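You operate a simulated robot arm through the tools that you are given. There is no shell and no other tool.

The job below is to be done with a simulated robot arm. You get a single attempt, and the scene is never put back.

Task
Seal-test the purple cover, then vent the tester and free the clamp.
Fine: clamp it tight for the test; shut the Covers drawer; the cover stays on the bed. Where these are worked on the way, their far stop is far enough and under half their travel is too little: covers drawer.

The check looks at the end state, three seconds after you hand in, the way a careful person would. Anything else that was tipped, shoved, dropped, spilled or broken makes it a failure. Lids that push on must go on centred and level and be pressed home; caps that screw on are set level and turned clockwise until they are tight.

Robot
A 6-joint arm with a three-finger gripper, fixed in place. Base frame: the origin is at the foot of the arm, x ahead of it, y to its left, z up. Lengths are in mm, angles in degrees, forces in N, time in s.
Its first joint turns from -166.0 to 166.0 degrees. Payload 4.89 kg.
Tool frame: the origin (TCP) lies between the finger pads and is the grasp point; the fingertips stand 30 mm ahead of it; z points along the fingers, y is the line along which they close. The gripper opens to 164 mm. The gripper's body begins 125 mm behind the TCP.
Orientation is that of the tool frame in the base frame, as a unit quaternion [x, y, z, w]. With the fingers straight down and closing along the base's y, the tool's x points along the base's -x, its y along +y and its z along -z.

Tools
- The arm moves only by the tool nudge_tool. Its argument "moves" is a list of rows, each an object (a shift or turn left out is 0, a gripper value left out holds the last) with "gripper": the gripper command, from -1 (shut) to 1 (fully open), values between in proportion; "translation": the shift along the tool's x, y, z in mm, a list of three; "rot": the turn, a rotation vector about the tool's x, y, z in degrees, a list of three. In form: [{"gripper": gripper, "translation": [dx, dy, dz], "rot": [wx, wy, wz]}, ...]. A call has 1 to 20 rows; each row is the pose to reach, as a shift and turn from the pose commanded when the call began, along the tool's axes at that moment. Each row takes 0.2 s and may step no farther than 50 mm and 8.6 degrees from the row before; otherwise, or with a gripper value out of range, the whole call is refused. Where a pose cannot be reached the arm comes as near as it can. A force on the tool above 90 N (or 10 N above the force at the start of the call, whichever is more), or a blocked arm, ends the call early, and 0.2 s more pass. Each finger travels about 108 mm/s and halts on what it meets, pressing with about 36 N; the grip force reading is that of the motor and also rises with nothing between the fingers. The clock runs only during rows and for 0.2 s after the last one: add rows that repeat a pose to give the fingers time. It gives the time, the measured TCP pose, the force on the tool (base axes), the opening and the grip force at its end, in the units of the frame above (readings bear some noise), with the torque about the TCP (base axes, N m) and any sound that the robot's microphone picked up.
- Cameras (640 x 400 px; columns grow to the right, rows downward): "scene" is fixed at [49.6, -499.5, 1580.6]; the picture's right is [0.78, -0.62, 0.00], its down [-0.36, -0.45, -0.82] and it looks along [0.51, 0.64, -0.58] (base axes); focal length 358 px, centre (320, 200). "wrist" rides on the gripper at [76, -2, -152] in the tool frame; the picture's right is [0.02, 1.00, 0.00], its down [-0.88, 0.02, -0.47] and it looks along [-0.47, 0.01, 0.88] (tool axes); focal length 247 px, centre (320, 200). There is no depth. A picture from a camera that has moved, and an enlarged one, comes with that camera's place and axes in the base frame and with its lens.
- camera(camera): a new picture of that camera. It takes no simulated time.
- raise_lower(by): slides the trunk up (or, below 0, down) by that many mm; the arm rides with it, the base frame stays. It gives what a move gives, with no picture.
- zoom(camera, box): a new picture of the part [left, top, right, bottom] of that camera's present view, enlarged. It takes no simulated time.
- finish_job(): hands the job in; it is judged then, once.

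Nothing tells you positions but the pictures and the camera data. Unless the task says otherwise, let go and move clear before handing in.

The tools are called after "Emit:" as a command line: name --argument value ..., lists and objects as JSON in quotes. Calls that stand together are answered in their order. nudge_tool: Moves the arm, as the interface text tells. Its arguments: {"type":"object","properties":{"moves":{"type":"array","items":{"type":"object","properties":{"gripper":{"type":"number"},"translation":{"type":"array","items":{"type":"number"}},"rot":{"type":"array","items":{"type":"number"}}}}}},"required":["moves"]} The other tools are called the same way: raise_lower (by) slides the trunk up or down; camera (camera) takes a picture; zoom (camera, box) takes an enlarged picture of a part of a camera's view; finish_job () hands the job in.

At the start:

```text
t: 0.0
eef_pos: [627.8, 16.4, 1120.9]
tool_rot: [0.0, 1.0, 0.0, 0.0]
force: [0.1, 0.9, -0.7]
wrist_torque: [-0.03, -0.02, 0.04]
width: 164.1
grip_force: 0.2
trunk travel left (down, up): [-175.0, 215.0]
```

scene: 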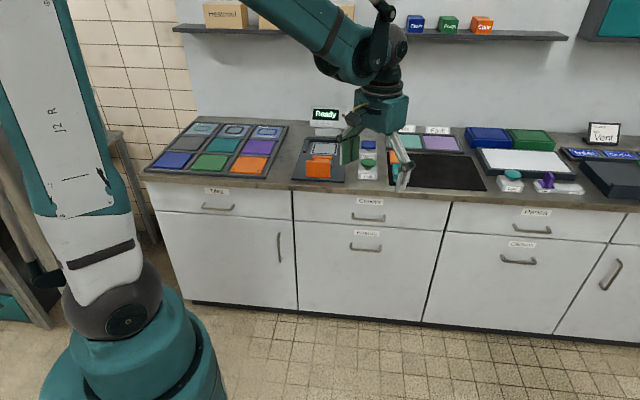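
wrist: 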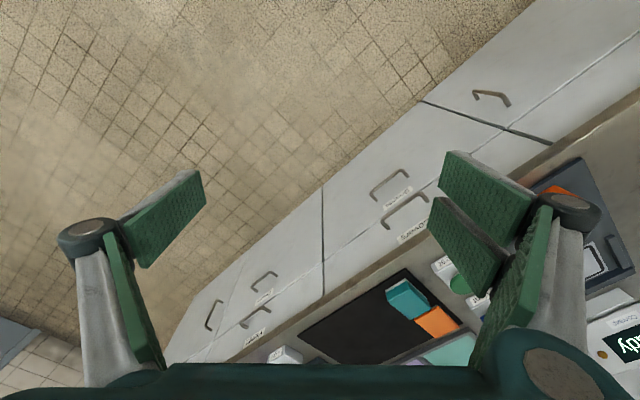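

I see a bench with a tray of coloured parts, a tester with an orange block, and several drawers. I'll zoom in to identify the parts.

Emit:
zoom --camera "scene" --box '[130, 90, 300, 196]'

Emit:
zoom --camera "scene" --box '[280, 95, 400, 195]'

Emit:
zoom --camera "scene" --box '[380, 100, 520, 200]'

Emit:
zoom --camera "scene" --box '[460, 100, 640, 212]'

Emit:
zoom --camera "scene" --box '[180, 170, 400, 300]'

Emit:
zoom --camera "scene" --box '[400, 180, 640, 340]'

```text
3.76 times, centred on (215, 143) of scene
camera zoom: at [49.6, -499.5, 1580.6], right [0.78, -0.62, 0.0], down [-0.36, -0.45, -0.82], along [0.51, 0.64, -0.58], focal length 1347 px, centre (715, 415)
```

zoom: 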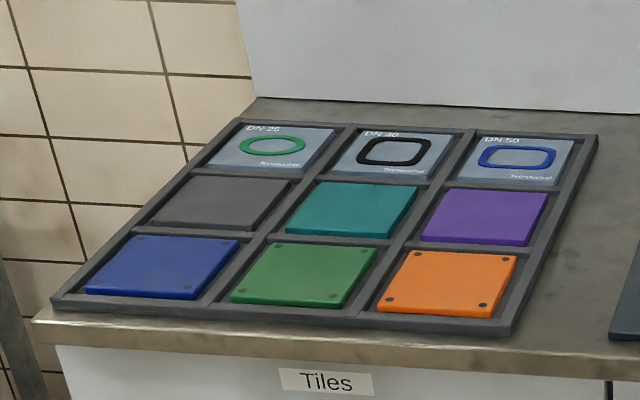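

```text
4.00 times, centred on (340, 145) of scene
camera zoom: at [49.6, -499.5, 1580.6], right [0.78, -0.62, 0.0], down [-0.36, -0.45, -0.82], along [0.51, 0.64, -0.58], focal length 1431 px, centre (240, 420)
```

zoom: 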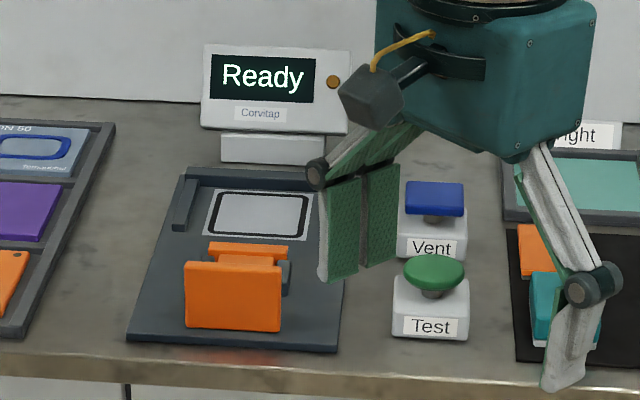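

```text
4.00 times, centred on (450, 150) of scene
camera zoom: at [49.6, -499.5, 1580.6], right [0.78, -0.62, 0.0], down [-0.36, -0.45, -0.82], along [0.51, 0.64, -0.58], focal length 1431 px, centre (-200, 400)
```

zoom: 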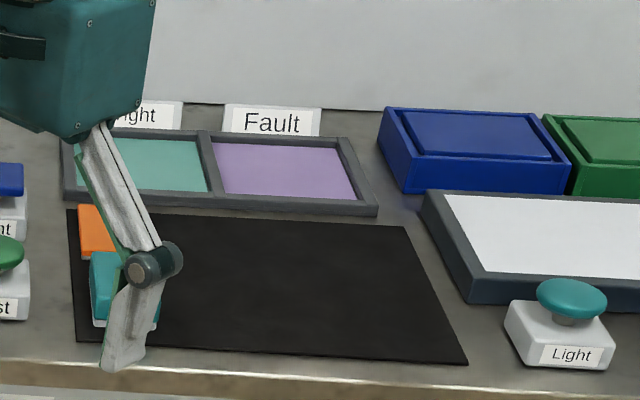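

```text
3.56 times, centred on (550, 156) of scene
camera zoom: at [49.6, -499.5, 1580.6], right [0.78, -0.62, 0.0], down [-0.36, -0.45, -0.82], along [0.51, 0.64, -0.58], focal length 1272 px, centre (-498, 356)
```

zoom: 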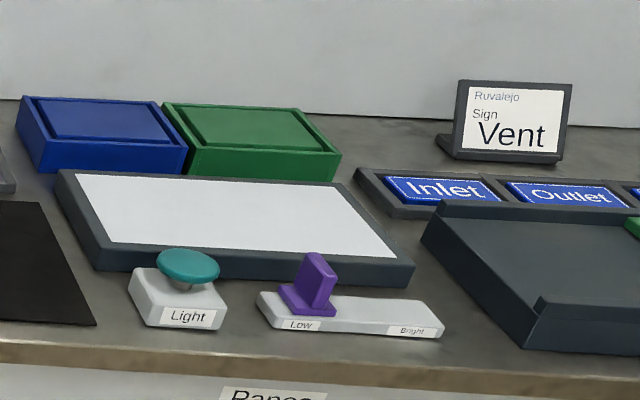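

```text
2.91 times, centred on (290, 235) of scene
camera zoom: at [49.6, -499.5, 1580.6], right [0.78, -0.62, 0.0], down [-0.36, -0.45, -0.82], along [0.51, 0.64, -0.58], focal length 1041 px, centre (407, 98)
```

zoom: 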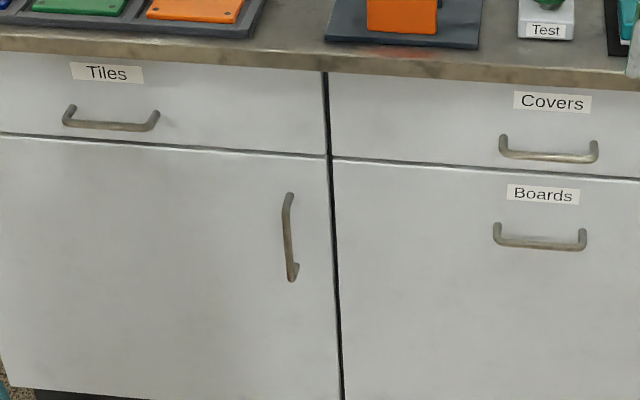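

```text
2.50 times, centred on (520, 260) of scene
camera zoom: at [49.6, -499.5, 1580.6], right [0.78, -0.62, 0.0], down [-0.36, -0.45, -0.82], along [0.51, 0.64, -0.58], focal length 894 px, centre (-180, 50)
```

zoom: 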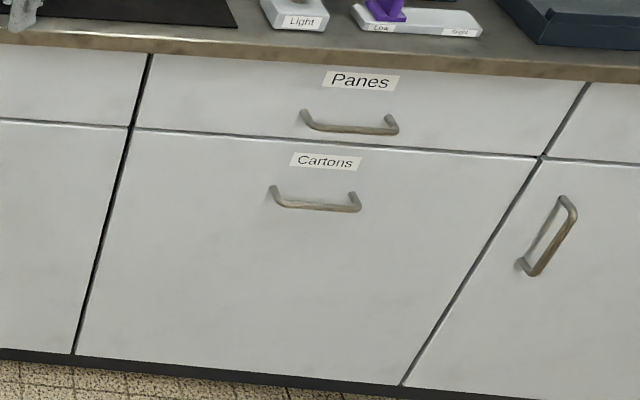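

The bench runs diagonally in front of the arm: top near z≈855, front edge along about (0.71, -0.71). The tester seems to be near (850, 500), so I'll swing the arm round at its current height and look with the wrist camera.

Emit:
nudge_tool --moves '[{"gripper": 1, "translation": [-9, 42, 0], "rot": [0, 0, -3.7]}, {"translation": [-4, 83, 0], "rot": [0, 0, -7.4]}, {"translation": [3, 124, 0], "rot": [0, 0, -11.1]}, {"translation": [14, 164, 0], "rot": [0, 0, -14.8]}, {"translation": [27, 203, 0], "rot": [0, 0, -18.5]}, {"translation": [42, 241, 0], "rot": [0, 0, -22.2]}, {"translation": [60, 278, 0], "rot": [0, 0, -25.9]}, {"translation": [80, 314, 0], "rot": [0, 0, -29.6]}, {"translation": [102, 349, 0], "rot": [0, 0, -33.3]}, {"translation": [127, 382, 0], "rot": [0, 0, -37]}, {"translation": [154, 414, 0], "rot": [0, 0, -40.7]}, {"translation": [183, 444, 0], "rot": [0, 0, -44.4]}]'

Emit:
camera --camera "wrist"

Emit:
camera --camera "scene"

```text
t: 2.6
eef_pos: [446.7, 459.0, 1121.8]
tool_rot: [-0.378, 0.926, 0.0, 0.001]
force: [0.8, -0.8, 0.2]
wrist_torque: [0.15, 0.13, 0.0]
width: 164.0
grip_force: 0.0
trunk travel left (down, up): [-175.0, 215.0]
```

```text
taken
camera wrist: at [393.5, 405.5, 1274.2], right [-0.71, 0.7, 0.0], down [0.62, 0.63, 0.47], along [0.33, 0.34, -0.88], focal length 247 px, centre (320, 200)
```

wrist: 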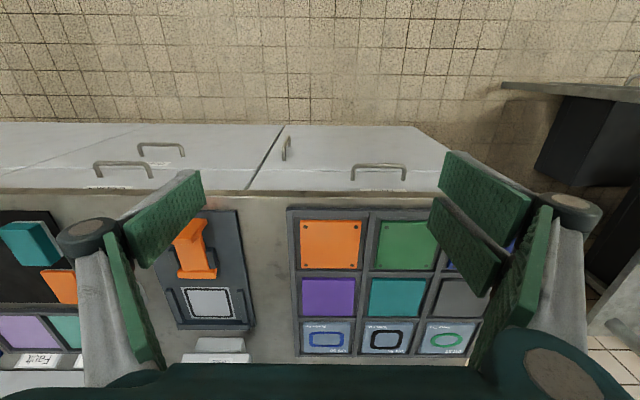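

```text
taken
```

scene: 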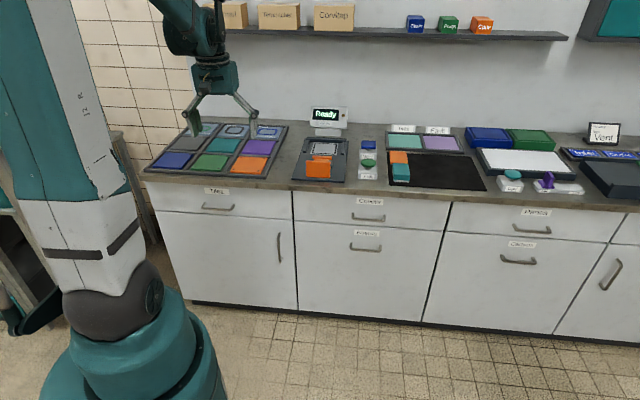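

The bench frame is clearer now: the front edge is about 770 mm out along the 45° direction. I'll zoom in on the tester and the rack.

Emit:
zoom --camera "wrist" --box '[120, 180, 300, 370]'

Emit:
zoom --camera "scene" --box '[280, 95, 400, 195]'

Emit:
zoom --camera "scene" --box '[360, 115, 500, 205]'

Emit:
zoom --camera "wrist" --box '[280, 190, 500, 370]'

```text
2.11 times, centred on (210, 275) of wrist
camera zoom: at [393.5, 405.5, 1274.2], right [-0.71, 0.7, 0.0], down [0.62, 0.63, 0.47], along [0.33, 0.34, -0.88], focal length 520 px, centre (552, 42)
```

zoom: 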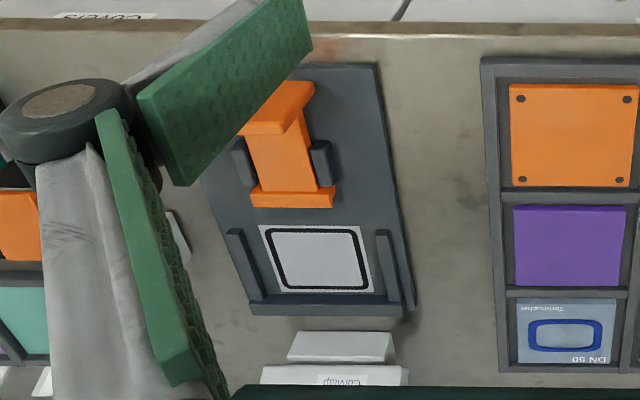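

```text
4.00 times, centred on (340, 145) of scene
camera zoom: at [49.6, -499.5, 1580.6], right [0.78, -0.62, 0.0], down [-0.36, -0.45, -0.82], along [0.51, 0.64, -0.58], focal length 1431 px, centre (240, 420)
```

zoom: 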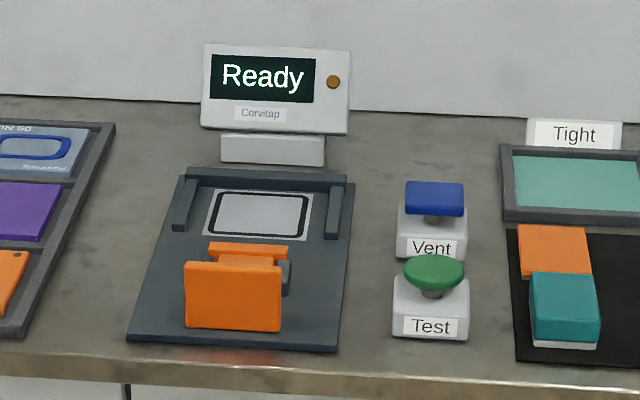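

```text
4.44 times, centred on (430, 160) of scene
camera zoom: at [49.6, -499.5, 1580.6], right [0.78, -0.62, 0.0], down [-0.36, -0.45, -0.82], along [0.51, 0.64, -0.58], focal length 1590 px, centre (-169, 378)
```

zoom: 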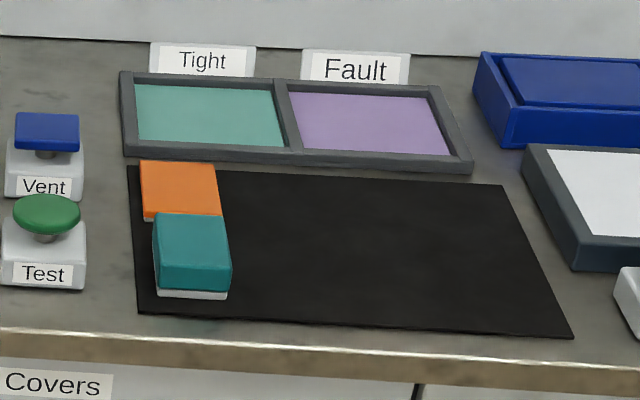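

```text
2.22 times, centred on (390, 280) of wrist
camera zoom: at [393.5, 405.5, 1274.2], right [-0.71, 0.7, 0.0], down [0.62, 0.63, 0.47], along [0.33, 0.34, -0.88], focal length 549 px, centre (164, 22)
```

zoom: 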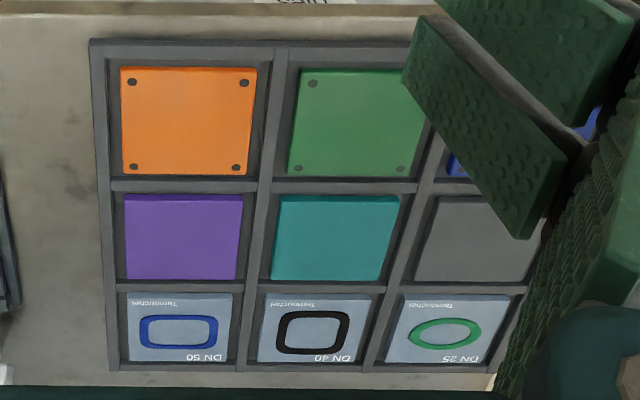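

The covers on the mat have a white rim underneath, so the purple one is probably in the Covers drawer. Its handle is near d≈757 out from the base, 440 to the right along the bench, z≈738. Next I'll move in front of that drawer and turn the tool so the fingers close across the handle bar.

Emit:
nudge_tool --moves '[{"translation": [-1, -38, 8], "rot": [0, 0, 7.5]}, {"translation": [-2, -76, 16], "rot": [0, 0, 15]}, {"translation": [-3, -114, 24], "rot": [0, 0, 22.5]}, {"translation": [-4, -152, 32], "rot": [0, 0, 30]}, {"translation": [-5, -190, 40], "rot": [0, 0, 37.5]}, {"translation": [-6, -228, 48], "rot": [0, 0, 45]}, {"translation": [-6, -266, 56], "rot": [0, 0, 52.5]}, {"translation": [-7, -304, 64], "rot": [0, 0, 60]}, {"translation": [-8, -342, 72], "rot": [0, 0, 67.5]}, {"translation": [-9, -380, 80], "rot": [0, 0, 75]}, {"translation": [-10, -418, 90], "rot": [0, 0, 82.5]}, {"translation": [-10, -455, 100], "rot": [0, 0, 90]}]'

Emit:
camera --camera "wrist"

Emit:
camera --camera "scene"

```text
t: 5.2
eef_pos: [770.6, 141.3, 1020.8]
tool_rot: [0.388, 0.922, 0.001, 0.0]
force: [-0.5, 0.6, 0.1]
wrist_torque: [-0.11, -0.19, 0.02]
width: 163.9
grip_force: 0.0
trunk travel left (down, up): [-175.0, 215.0]
```

```text
taken
camera wrist: at [717.6, 195.4, 1173.0], right [0.7, 0.71, 0.0], down [0.63, -0.62, 0.47], along [0.34, -0.33, -0.88], focal length 247 px, centre (320, 200)
```

wrist: 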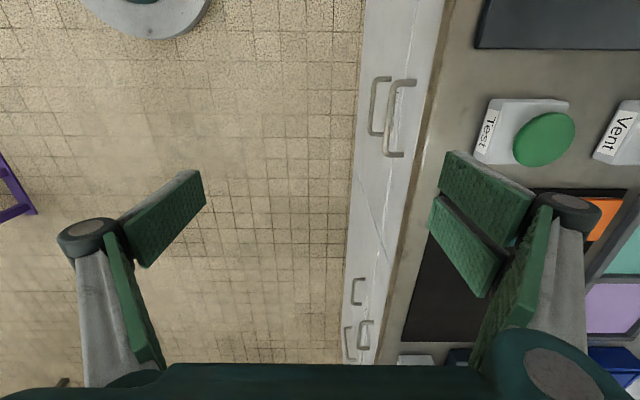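

```text
taken
```

scene: 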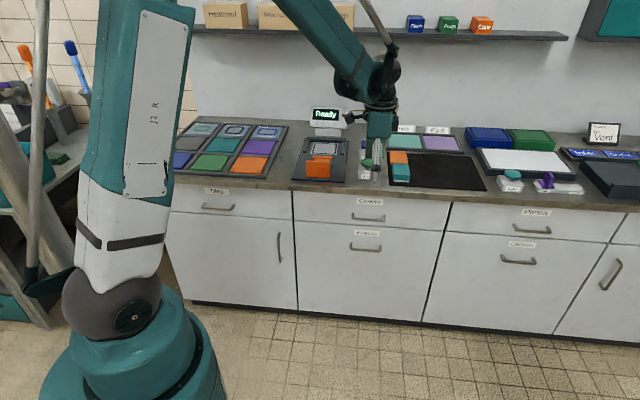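

The handle is visible at the right of the wrist view. I'll zoom in to measure it more closely.

Emit:
zoom --camera "wrist" --box '[340, 60, 460, 180]'

Emit:
zoom --camera "scene" --box '[340, 185, 400, 260]'

```text
3.33 times, centred on (400, 120) of wrist
camera zoom: at [717.6, 195.4, 1173.0], right [0.7, 0.71, 0.0], down [0.63, -0.62, 0.47], along [0.34, -0.33, -0.88], focal length 823 px, centre (53, 467)
```

zoom: 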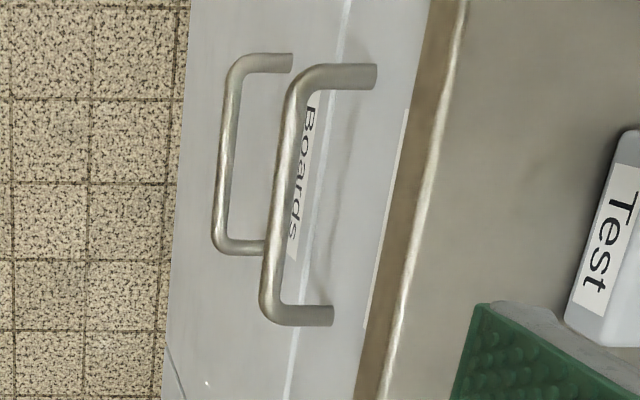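

```text
5.33 times, centred on (370, 222) of scene
camera zoom: at [49.6, -499.5, 1580.6], right [0.78, -0.62, 0.0], down [-0.36, -0.45, -0.82], along [0.51, 0.64, -0.58], focal length 1908 px, centre (53, 80)
```

zoom: 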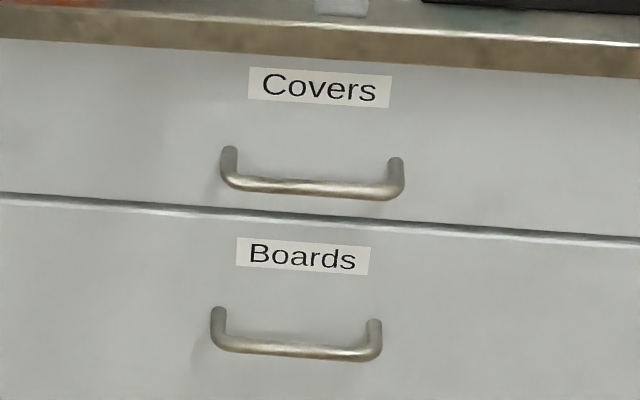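

Handle bar measured at d≈768, a≈449, z≈727, standing about 38 mm off the drawer face. I'll tilt the tool 30° forward, narrow the fingers to about 36 mm and go to a point 100 mm short of the bar.

Emit:
nudge_tool --moves '[{"gripper": -0.56, "translation": [0, 0, 20], "rot": [0, 0, 0]}, {"translation": [0, 0, 40], "rot": [0, 0, 0]}, {"translation": [-1, 12, 80], "rot": [-7.5, 0, 0]}, {"translation": [-2, 30, 120], "rot": [-15, 0, 0]}, {"translation": [-3, 48, 160], "rot": [-22.5, 0, 0]}, {"translation": [-4, 67, 197], "rot": [-30, 0, 0]}]'

Emit:
camera --camera "wrist"

Emit:
zoom --camera "scene" --box '[310, 90, 450, 270]'

```text
t: 6.6
eef_pos: [822.1, 185.8, 824.9]
tool_rot: [0.374, 0.89, 0.239, 0.101]
force: [-1.3, -0.3, 0.7]
wrist_torque: [-0.03, -0.17, -0.06]
width: 36.3
grip_force: 0.0
trunk travel left (down, up): [-175.0, 215.0]
```

```text
taken
camera wrist: at [714.0, 186.4, 955.8], right [0.6, 0.62, 0.5], down [0.46, -0.78, 0.42], along [0.65, -0.02, -0.76], focal length 247 px, centre (320, 200)
```

wrist: 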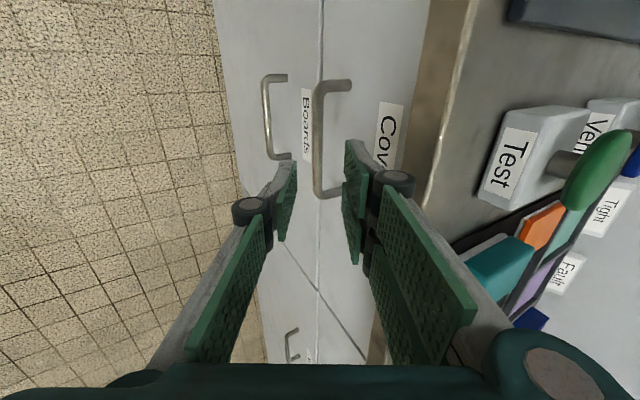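

```text
2.22 times, centred on (380, 180) of scene
camera zoom: at [49.6, -499.5, 1580.6], right [0.78, -0.62, 0.0], down [-0.36, -0.45, -0.82], along [0.51, 0.64, -0.58], focal length 795 px, centre (187, 244)
```

zoom: 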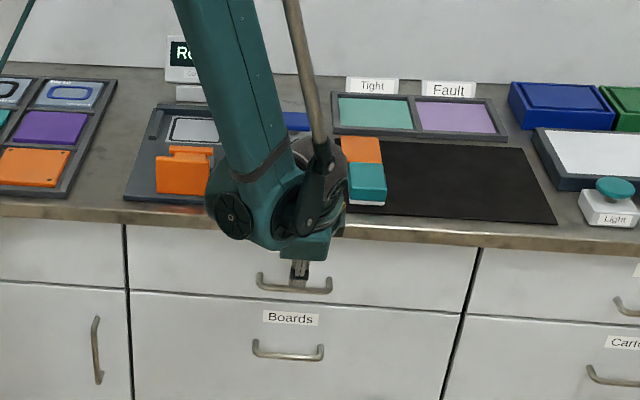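

The fingers straddle the bar line as planned. I'll advance 100 mm along the tool axis and close on the bar.

Emit:
nudge_tool --moves '[{"translation": [0, 0, 35]}, {"translation": [0, 0, 70]}, {"translation": [0, 0, 100]}, {"translation": [0, 0, 100]}, {"gripper": -1, "translation": [0, 0, 100]}, {"translation": [0, 0, 100]}, {"translation": [0, 0, 100]}]'

Emit:
camera --camera "wrist"

```text
t: 8.2
eef_pos: [857.4, 220.6, 736.4]
tool_rot: [0.375, 0.891, 0.238, 0.1]
force: [-20.2, -7.4, -31.9]
wrist_torque: [-0.71, -0.48, 1.23]
width: 11.2
grip_force: 44.9
trunk travel left (down, up): [-175.0, 215.0]
```

```text
taken
camera wrist: at [749.9, 221.4, 867.4], right [0.6, 0.62, 0.5], down [0.46, -0.78, 0.42], along [0.65, -0.02, -0.76], focal length 247 px, centre (320, 200)
```

wrist: 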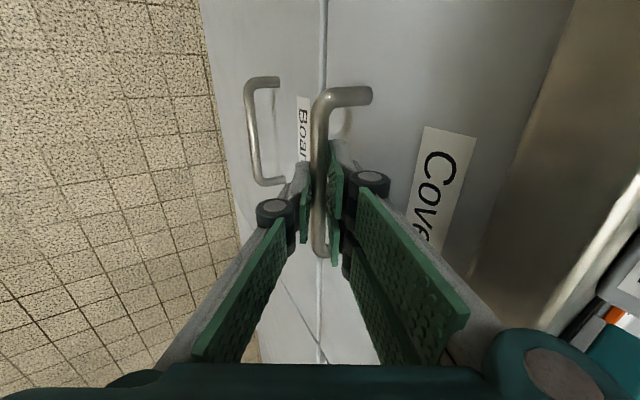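

The bar is gripped (11 mm wide). Now I'll pull the drawer straight out.

Emit:
nudge_tool --moves '[{"translation": [0, -13, -7.5]}, {"translation": [0, -34.6, -20]}, {"translation": [0, -60.6, -35]}, {"translation": [0, -86.6, -50]}, {"translation": [0, -112.6, -65]}, {"translation": [0, -138.6, -80]}, {"translation": [0, -164.5, -95]}, {"translation": [0, -190.5, -110]}]'

Emit:
camera --camera "wrist"

Emit:
camera --camera "scene"

```text
t: 10.0
eef_pos: [747.7, 70.1, 785.1]
tool_rot: [0.375, 0.891, 0.238, 0.098]
force: [1.4, 1.6, -0.7]
wrist_torque: [-0.1, 0.13, 0.0]
width: 0.0
grip_force: 45.2
out of reach, approached as far as the arm can: row 4, 5, 6, 7, 8
trunk travel left (down, up): [-175.0, 215.0]
```

```text
taken
camera wrist: at [640.9, 69.8, 917.3], right [0.61, 0.62, 0.5], down [0.46, -0.78, 0.42], along [0.65, -0.02, -0.76], focal length 247 px, centre (320, 200)
```

wrist: 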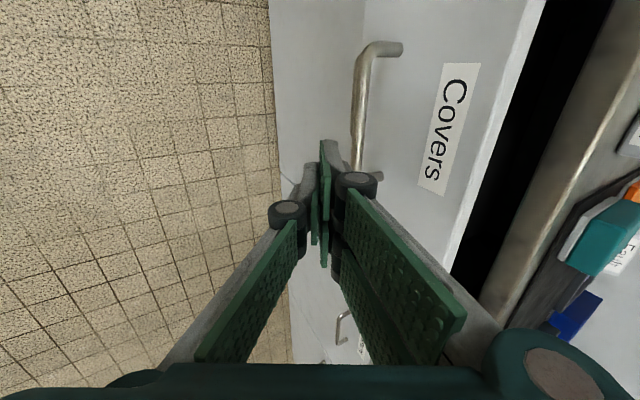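

```text
taken
```

scene: 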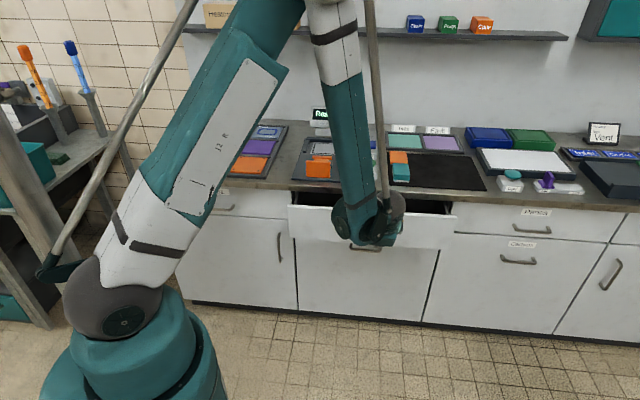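

The arm hit its inner reach limit and slipped off, but the drawer is out about 110 mm (handle now near d≈658). I'll raise the trunk so the near region is easier to reach, then regrip.

Emit:
raise_lower --by 180

```text
t: 12.0
eef_pos: [748.3, 68.1, 965.8]
tool_rot: [0.374, 0.891, 0.238, 0.099]
force: [0.0, -0.4, 0.0]
wrist_torque: [-0.02, -0.01, -0.01]
width: 0.1
grip_force: 45.5
trunk travel left (down, up): [-355.0, 35.0]
```

Emit:
nudge_tool --moves '[{"gripper": -0.56, "translation": [9, 3, 35], "rot": [7.5, 0, 0]}, {"translation": [18, 6, 70], "rot": [15, 0, 0]}, {"translation": [27, 9, 105], "rot": [22.5, 0, 0]}, {"translation": [36, 12, 141], "rot": [30, 0, 0]}]'

Emit:
camera --camera "wrist"

Emit:
camera --camera "scene"

```text
t: 13.0
eef_pos: [779.2, 150.7, 850.4]
tool_rot: [0.388, 0.922, -0.001, -0.001]
force: [-0.8, -0.9, 0.9]
wrist_torque: [0.08, -0.1, 0.01]
width: 36.3
grip_force: 0.0
trunk travel left (down, up): [-355.0, 35.0]
```

```text
taken
camera wrist: at [726.0, 204.8, 1003.4], right [0.7, 0.72, 0.0], down [0.63, -0.61, 0.47], along [0.33, -0.33, -0.88], focal length 247 px, centre (320, 200)
```

wrist: 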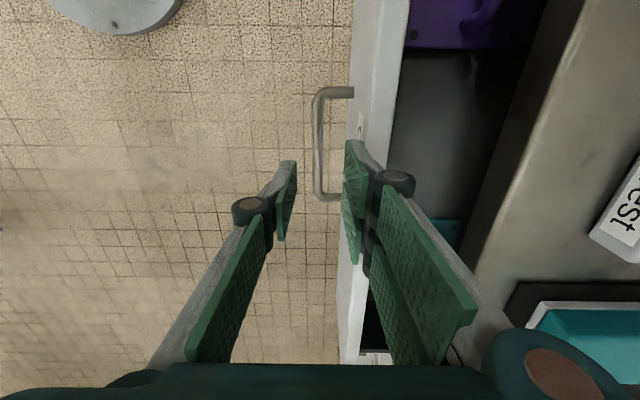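

```text
taken
```

scene: 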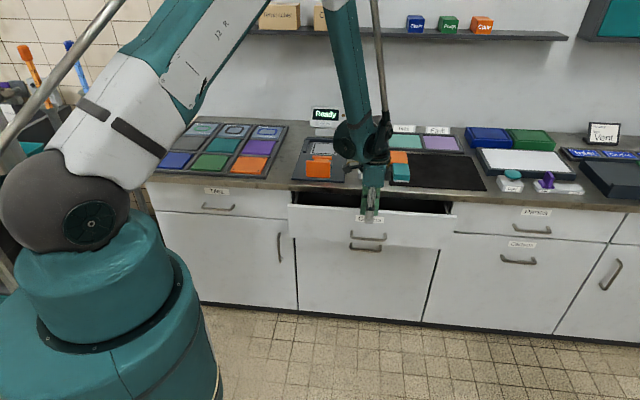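

The purple cover is visible in the drawer. The bar is right under the fingers, so I'll go down, grip and pull again.

Emit:
nudge_tool --moves '[{"translation": [0, -3, 37]}, {"translation": [0, -3, 74]}, {"translation": [0, -3, 111]}, {"gripper": -1, "translation": [0, -3, 111]}, {"translation": [0, -3, 111]}, {"translation": [0, -3, 111]}]'

Emit:
nudge_tool --moves '[{"translation": [0, -15, 0]}, {"translation": [0, -35, 0]}, {"translation": [0, -55, 0]}, {"translation": [0, -75, 0]}]'

Emit:
camera --camera "wrist"

```text
t: 13.4
eef_pos: [777.7, 153.0, 831.0]
tool_rot: [0.386, 0.922, 0.001, 0.001]
force: [0.3, 1.4, 44.9]
wrist_torque: [1.04, -0.9, 0.1]
width: 34.7
grip_force: 0.0
trunk travel left (down, up): [-355.0, 35.0]
stopped in row 1: the force on the tool passed its limit at 187 N (the readings are from after the stop); the commanded pose is now the measured one
```

```text
t: 14.4
eef_pos: [724.7, 97.7, 830.7]
tool_rot: [0.388, 0.922, 0.0, 0.0]
force: [1.7, -3.5, 77.0]
wrist_torque: [2.02, -1.56, -0.06]
width: 33.0
grip_force: 0.1
trunk travel left (down, up): [-355.0, 35.0]
```

```text
taken
camera wrist: at [671.1, 152.5, 982.8], right [0.7, 0.72, 0.0], down [0.63, -0.62, 0.47], along [0.34, -0.33, -0.88], focal length 247 px, centre (320, 200)
```

wrist: 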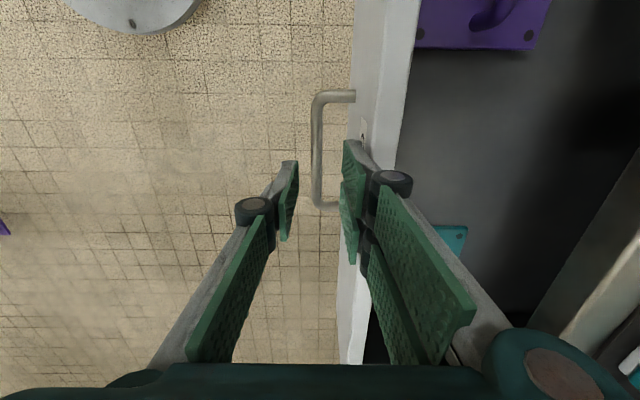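

The finger's knuckle rested on the drawer-front's top edge, and friction dragged the drawer to about 190 mm open. I'll lift, move the closed fingers just inside the front panel, and pull from there.

Emit:
nudge_tool --moves '[{"translation": [0, 0, -30]}, {"translation": [0, 0, -70]}, {"gripper": -1, "translation": [4, 36, -70]}, {"translation": [8, 74, -70]}, {"translation": [8, 74, -70]}]'

Emit:
camera --camera "wrist"

Emit:
zoom --camera "scene" --box '[270, 100, 470, 260]'

```text
t: 15.6
eef_pos: [775.2, 159.6, 897.5]
tool_rot: [0.387, 0.922, 0.0, -0.002]
force: [0.9, 0.6, 0.0]
wrist_torque: [-0.14, 0.15, 0.03]
width: 0.1
grip_force: 36.2
trunk travel left (down, up): [-355.0, 35.0]
```

```text
taken
camera wrist: at [721.1, 212.8, 1050.0], right [0.7, 0.72, 0.0], down [0.63, -0.62, 0.47], along [0.34, -0.33, -0.88], focal length 247 px, centre (320, 200)
```

wrist: 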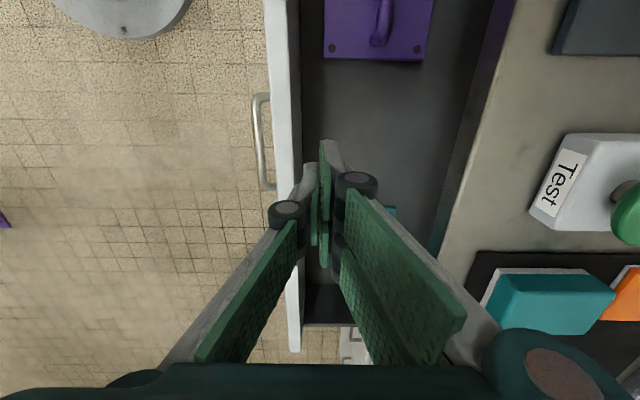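

```text
2.50 times, centred on (370, 180) of scene
camera zoom: at [49.6, -499.5, 1580.6], right [0.78, -0.62, 0.0], down [-0.36, -0.45, -0.82], along [0.51, 0.64, -0.58], focal length 894 px, centre (195, 250)
```

zoom: 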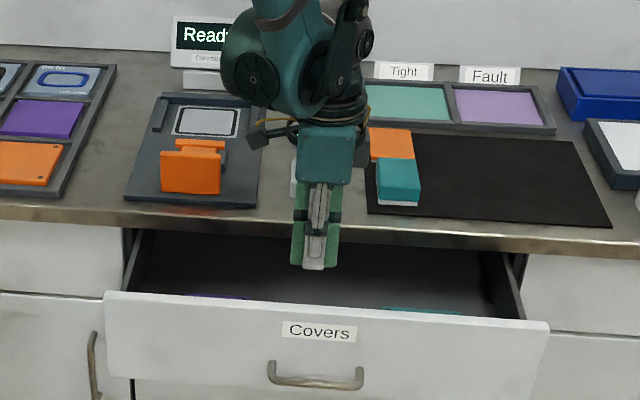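

Emit:
nudge_tool --moves '[{"translation": [0, 14, 0]}, {"translation": [0, 14, 40]}, {"translation": [0, 14, 75]}, {"translation": [0, 14, 100]}]'

Emit:
camera --camera "wrist"

```text
t: 16.6
eef_pos: [783.5, 165.5, 796.0]
tool_rot: [0.387, 0.922, 0.0, -0.001]
force: [-0.6, -0.3, -0.9]
wrist_torque: [0.0, 0.01, 0.0]
width: 0.0
grip_force: 35.6
trunk travel left (down, up): [-355.0, 35.0]
```

```text
taken
camera wrist: at [730.0, 220.3, 950.5], right [0.7, 0.72, 0.0], down [0.63, -0.62, 0.47], along [0.34, -0.33, -0.88], focal length 247 px, centre (320, 200)
```

wrist: 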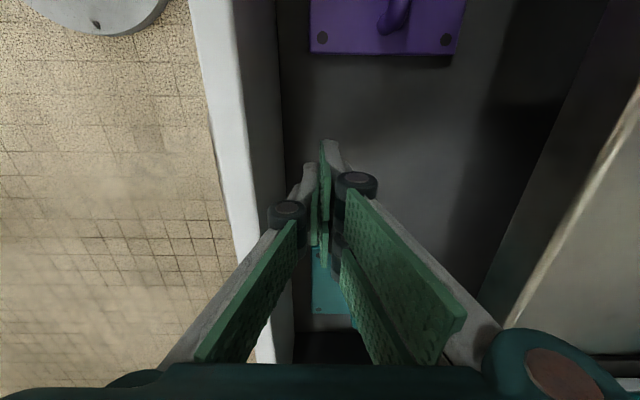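

Free of contact inside the drawer. Now I'll pull toward the base, watching for the drawer's stop.

Emit:
nudge_tool --moves '[{"translation": [0, -20, 0]}, {"translation": [0, -40, 0]}, {"translation": [0, -60, 0]}, {"translation": [0, -80, 0]}, {"translation": [0, -100, 0]}, {"translation": [0, -120, 0]}, {"translation": [0, -140, 0]}, {"translation": [0, -160, 0]}, {"translation": [0, -180, 0]}, {"translation": [0, -200, 0]}]'

Emit:
camera --camera "wrist"

Emit:
camera --camera "scene"

```text
t: 17.9
eef_pos: [740.8, 105.7, 816.5]
tool_rot: [0.384, 0.923, 0.005, 0.0]
force: [24.8, 17.7, 6.4]
wrist_torque: [-0.34, 0.39, 0.1]
width: 0.0
grip_force: 35.9
out of reach, approached as far as the arm can: row 4, 5, 6
trunk travel left (down, up): [-355.0, 35.0]
stopped in row 6: the force on the tool passed its limit at 111 N (the readings are from after the stop); the commanded pose is now the measured one
```

```text
taken
camera wrist: at [685.6, 157.2, 968.8], right [0.69, 0.72, 0.01], down [0.63, -0.62, 0.47], along [0.34, -0.32, -0.88], focal length 247 px, centre (320, 200)
```

wrist: 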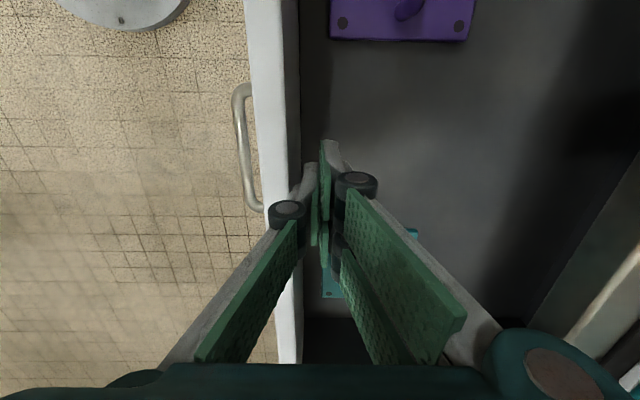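

```text
taken
```

scene: 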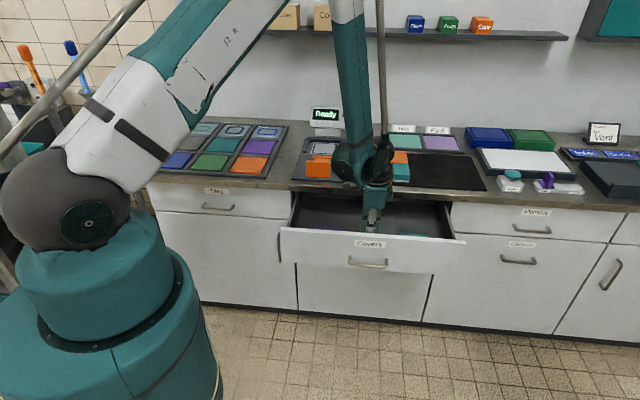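

The drawer is out about 250 mm, and the force spike suggests its stop. Lowering the trunk gives better close-in reach, so I'll lift out, lower, and confirm.

Emit:
nudge_tool --moves '[{"translation": [0, 5, -35]}, {"translation": [0, 15, -75]}, {"translation": [0, 15, -115]}, {"translation": [0, 15, -155]}]'

Emit:
raise_lower --by -180

Emit:
camera --camera "wrist"

```text
t: 18.9
eef_pos: [747.5, 112.0, 971.0]
tool_rot: [0.385, 0.923, 0.004, 0.0]
force: [0.6, 0.1, 0.1]
wrist_torque: [-0.05, 0.08, -0.04]
width: 0.2
grip_force: 36.1
trunk travel left (down, up): [-355.0, 35.0]
```

```text
t: 20.9
eef_pos: [748.1, 110.4, 791.2]
tool_rot: [0.384, 0.923, 0.005, 0.0]
force: [0.2, 0.3, 0.2]
wrist_torque: [0.05, 0.02, -0.01]
width: 0.1
grip_force: 36.2
trunk travel left (down, up): [-175.0, 215.0]
```

```text
taken
camera wrist: at [693.1, 163.3, 944.3], right [0.69, 0.72, 0.01], down [0.63, -0.62, 0.47], along [0.34, -0.32, -0.88], focal length 247 px, centre (320, 200)
```

wrist: 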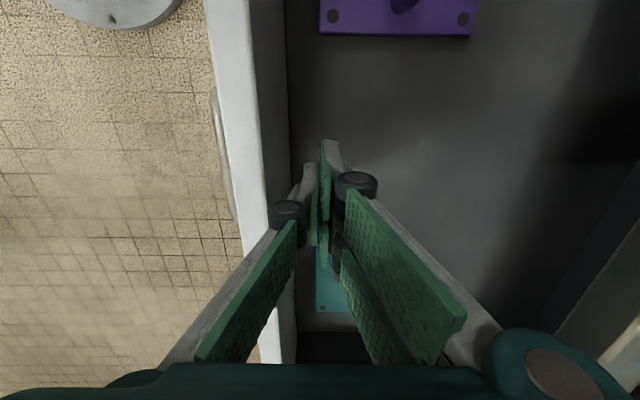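

Emit:
nudge_tool --moves '[{"translation": [0, -12, 0]}, {"translation": [0, -24, 0]}, {"translation": [0, -36, 0]}, {"translation": [0, -48, 0]}, {"translation": [0, -60, 0]}]'

Emit:
camera --camera "wrist"

Emit:
zoom --camera "scene" --box '[250, 130, 490, 290]'

```text
t: 21.4
eef_pos: [743.5, 106.6, 792.1]
tool_rot: [0.382, 0.924, 0.01, 0.001]
force: [25.5, 25.5, 5.3]
wrist_torque: [-1.02, 0.97, 0.0]
width: 0.1
grip_force: 36.0
trunk travel left (down, up): [-175.0, 215.0]
stopped in row 2: the force on the tool passed its limit at 113 N (the readings are from after the stop); the commanded pose is now the measured one
```

```text
taken
camera wrist: at [687.7, 158.0, 944.1], right [0.69, 0.72, 0.02], down [0.63, -0.62, 0.47], along [0.35, -0.31, -0.88], focal length 247 px, centre (320, 200)
```

wrist: 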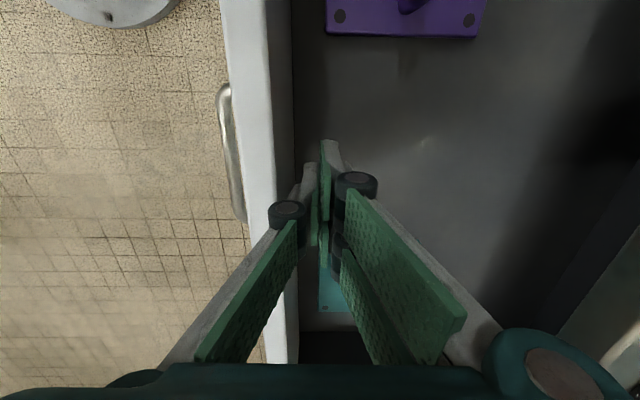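

```text
2.50 times, centred on (370, 210) of scene
camera zoom: at [49.6, -499.5, 1580.6], right [0.78, -0.62, 0.0], down [-0.36, -0.45, -0.82], along [0.51, 0.64, -0.58], focal length 894 px, centre (195, 175)
```

zoom: 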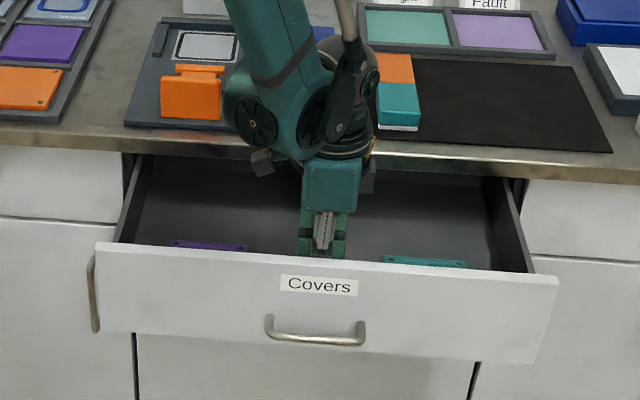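

The drawer is firmly at its stop, so it is fully open. I'll lift out, turn the tool back to face the bench and look down at the purple cover.

Emit:
nudge_tool --moves '[{"translation": [0, 8, -42]}, {"translation": [0, 12, -84]}, {"translation": [0, 15, -126]}, {"translation": [0, 19, -168], "rot": [0, 0, -7.5]}, {"translation": [14, 19, -168], "rot": [0, 0, -15]}, {"translation": [28, 19, -168], "rot": [0, 0, -22.5]}, {"translation": [42, 19, -168], "rot": [0, 0, -30]}, {"translation": [56, 19, -168], "rot": [0, 0, -37.5]}, {"translation": [70, 19, -168], "rot": [0, 0, -45]}, {"translation": [84, 19, -168], "rot": [0, 0, -52.5]}, {"translation": [98, 19, -168], "rot": [0, 0, -60]}, {"translation": [112, 19, -168], "rot": [0, 0, -67.5]}, {"translation": [126, 19, -168], "rot": [0, 0, -75]}, {"translation": [140, 19, -168], "rot": [0, 0, -82.5]}, {"gripper": 1, "translation": [150, 19, -168], "rot": [0, 0, -90]}, {"gripper": 1, "translation": [150, 19, -168], "rot": [0, 0, -90]}, {"gripper": 1, "translation": [150, 19, -168], "rot": [0, 0, -90]}]'

Emit:
camera --camera "wrist"

Emit:
camera --camera "scene"

```text
t: 25.0
eef_pos: [646.9, 220.8, 961.7]
tool_rot: [-0.383, 0.924, 0.006, 0.007]
force: [0.3, -0.1, 0.6]
wrist_torque: [0.02, -0.04, -0.02]
width: 163.4
grip_force: 0.6
trunk travel left (down, up): [-175.0, 215.0]
```

```text
taken
camera wrist: at [594.4, 163.8, 1112.2], right [-0.72, 0.69, 0.01], down [0.6, 0.63, 0.49], along [0.33, 0.36, -0.87], focal length 247 px, centre (320, 200)
```

wrist: 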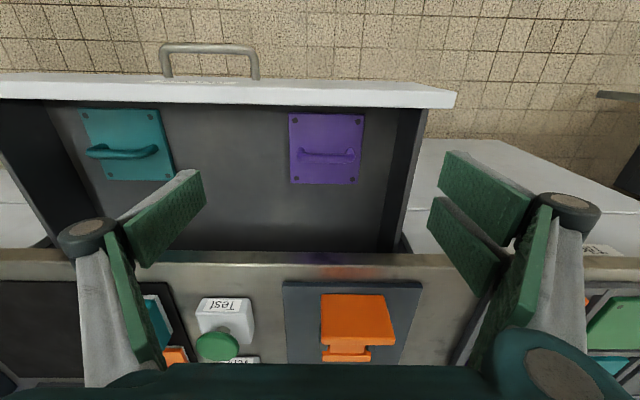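

```text
taken
```

scene: 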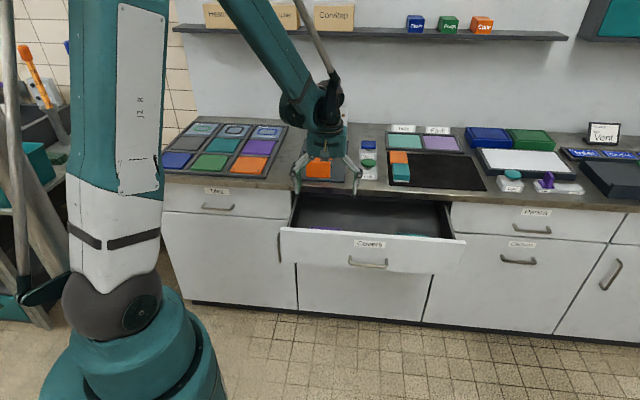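

Emit:
zoom --camera "wrist" --box '[260, 90, 420, 200]'

Emit:
zoom --camera "wrist" --box '[190, 260, 450, 400]'

```text
3.64 times, centred on (340, 145) of wrist
camera zoom: at [594.4, 163.8, 1112.2], right [-0.72, 0.69, 0.01], down [0.6, 0.63, 0.49], along [0.33, 0.36, -0.87], focal length 898 px, centre (247, 400)
```

zoom: 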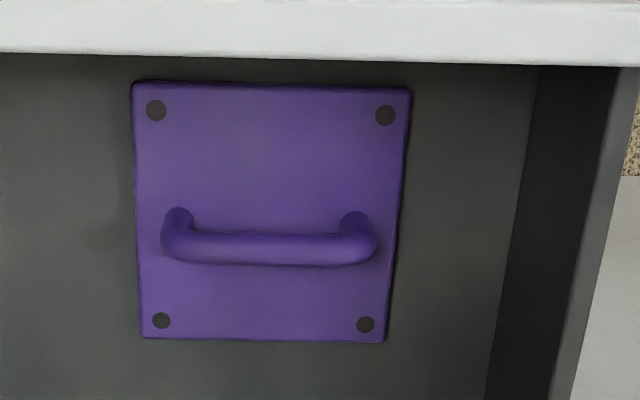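

```text
2.46 times, centred on (320, 330) of wrist
camera zoom: at [594.4, 163.8, 1112.2], right [-0.72, 0.69, 0.01], down [0.6, 0.63, 0.49], along [0.33, 0.36, -0.87], focal length 608 px, centre (320, -120)
```

zoom: 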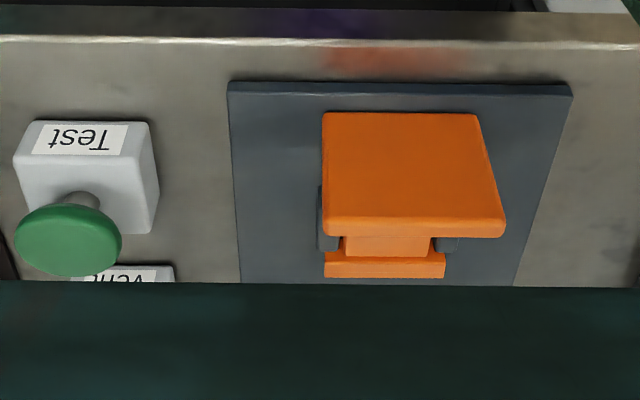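

The purple cover is a plate about 115 mm square with a U-handle, centred near d≈662, a≈289, plate top z≈720. Before picking it up, I'll raise the trunk and check that the arm can reach the tester bed, using that to look at the tester too.

Emit:
raise_lower --by 215

Emit:
nudge_tool --moves '[{"translation": [-39, 5, 8], "rot": [0.33, 1.0, 0]}, {"translation": [-78, 10, 16], "rot": [0.33, 1.0, 0]}, {"translation": [-117, 15, 24], "rot": [0.33, 1.0, 0]}, {"translation": [-156, 20, 32], "rot": [0.33, 1.0, 0]}, {"translation": [-195, 25, 40], "rot": [0.33, 1.0, 0]}, {"translation": [-234, 30, 48], "rot": [0.33, 1.0, 0]}]'

Emit:
camera --camera "wrist"

Emit:
camera --camera "scene"

```text
t: 27.3
eef_pos: [647.3, 220.7, 1176.8]
tool_rot: [-0.383, 0.924, 0.006, 0.007]
force: [-0.3, -0.4, 0.0]
wrist_torque: [-0.02, 0.02, 0.0]
width: 164.2
grip_force: 0.1
trunk travel left (down, up): [-390.0, 0.0]
```

```text
t: 28.7
eef_pos: [792.4, 408.8, 1131.7]
tool_rot: [-0.383, 0.924, 0.0, 0.0]
force: [0.0, -0.1, 0.2]
wrist_torque: [0.09, 0.01, -0.02]
width: 163.7
grip_force: 0.1
trunk travel left (down, up): [-390.0, 0.0]
```

```text
taken
camera wrist: at [740.7, 353.9, 1284.6], right [-0.72, 0.69, 0.0], down [0.61, 0.64, 0.47], along [0.33, 0.34, -0.88], focal length 247 px, centre (320, 200)
```

wrist: 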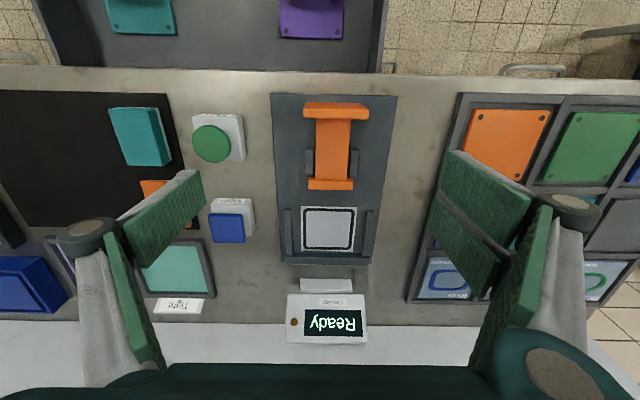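

```text
taken
```

scene: 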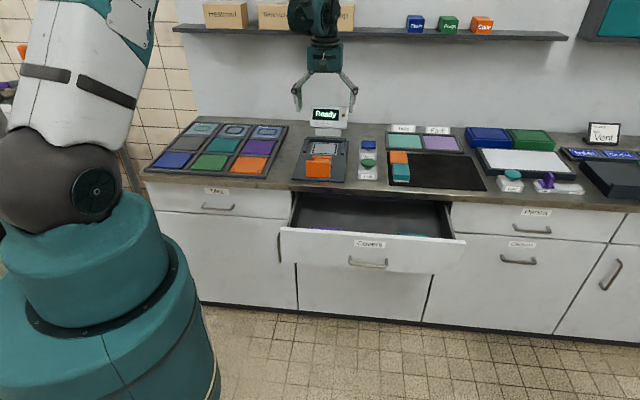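

A good overhead view of the tester. I'll zoom in to measure it.

Emit:
zoom --camera "wrist" --box '[250, 80, 410, 280]'

Emit:
zoom --camera "wrist" --box '[180, 100, 280, 260]'

Emit:
zoom --camera "scene" --box '[285, 100, 385, 190]'

```text
2.00 times, centred on (330, 180) of wrist
camera zoom: at [740.7, 353.9, 1284.6], right [-0.72, 0.69, 0.0], down [0.61, 0.64, 0.47], along [0.33, 0.34, -0.88], focal length 494 px, centre (300, 240)
```

zoom: 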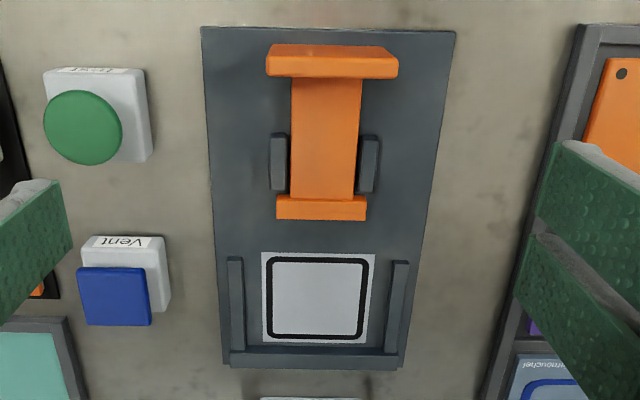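

```text
2.50 times, centred on (230, 180) of wrist
camera zoom: at [740.7, 353.9, 1284.6], right [-0.72, 0.69, 0.0], down [0.61, 0.64, 0.47], along [0.33, 0.34, -0.88], focal length 617 px, centre (545, 250)
```

zoom: 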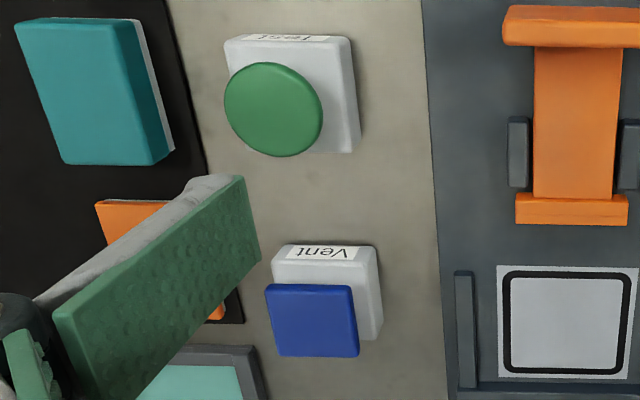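

```text
4.44 times, centred on (335, 145) of scene
camera zoom: at [49.6, -499.5, 1580.6], right [0.78, -0.62, 0.0], down [-0.36, -0.45, -0.82], along [0.51, 0.64, -0.58], focal length 1590 px, centre (253, 444)
```

zoom: 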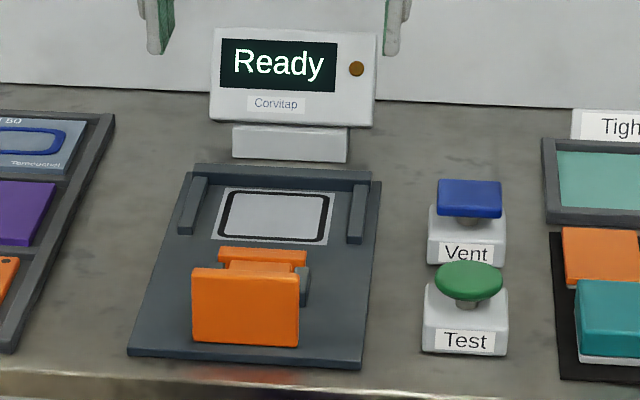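

Tester geometry: bed about 112 mm square, centred near d≈1067, a≈251. The jaw is at d≈970 and its tall orange handle at d≈820. Test button at (880, 437), Vent at (1030, 436). Now I'll check reach over the bed with the trunk up.

Emit:
nudge_tool --moves '[{"translation": [-44, 4, 0]}, {"translation": [-88, 8, 0]}, {"translation": [-132, 12, 20]}, {"translation": [-176, 16, 50]}, {"translation": [-218, 20, 80]}, {"translation": [-218, 20, 120]}, {"translation": [-218, 20, 160]}]'

Emit:
camera --camera "wrist"

Emit:
camera --camera "scene"

```text
refused: row 4 steps farther than a row can; nothing moved
```

```text
taken
camera wrist: at [740.7, 353.9, 1284.6], right [-0.72, 0.69, 0.0], down [0.61, 0.64, 0.47], along [0.33, 0.34, -0.88], focal length 247 px, centre (320, 200)
```

wrist: 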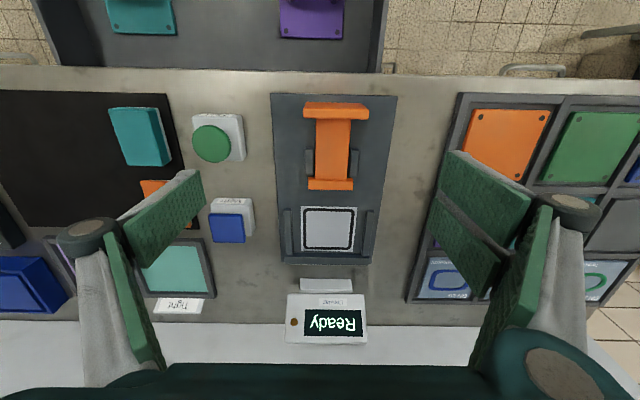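

```text
taken
```

scene: 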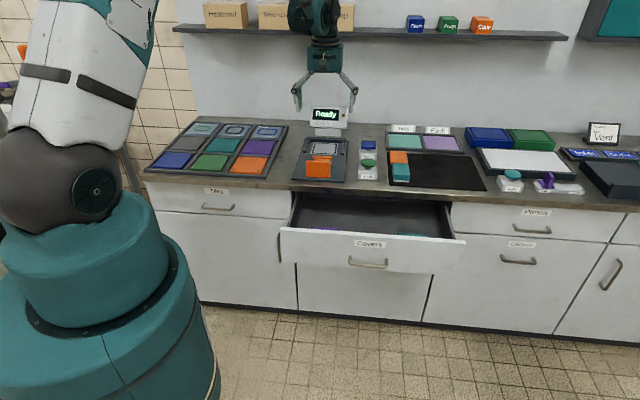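

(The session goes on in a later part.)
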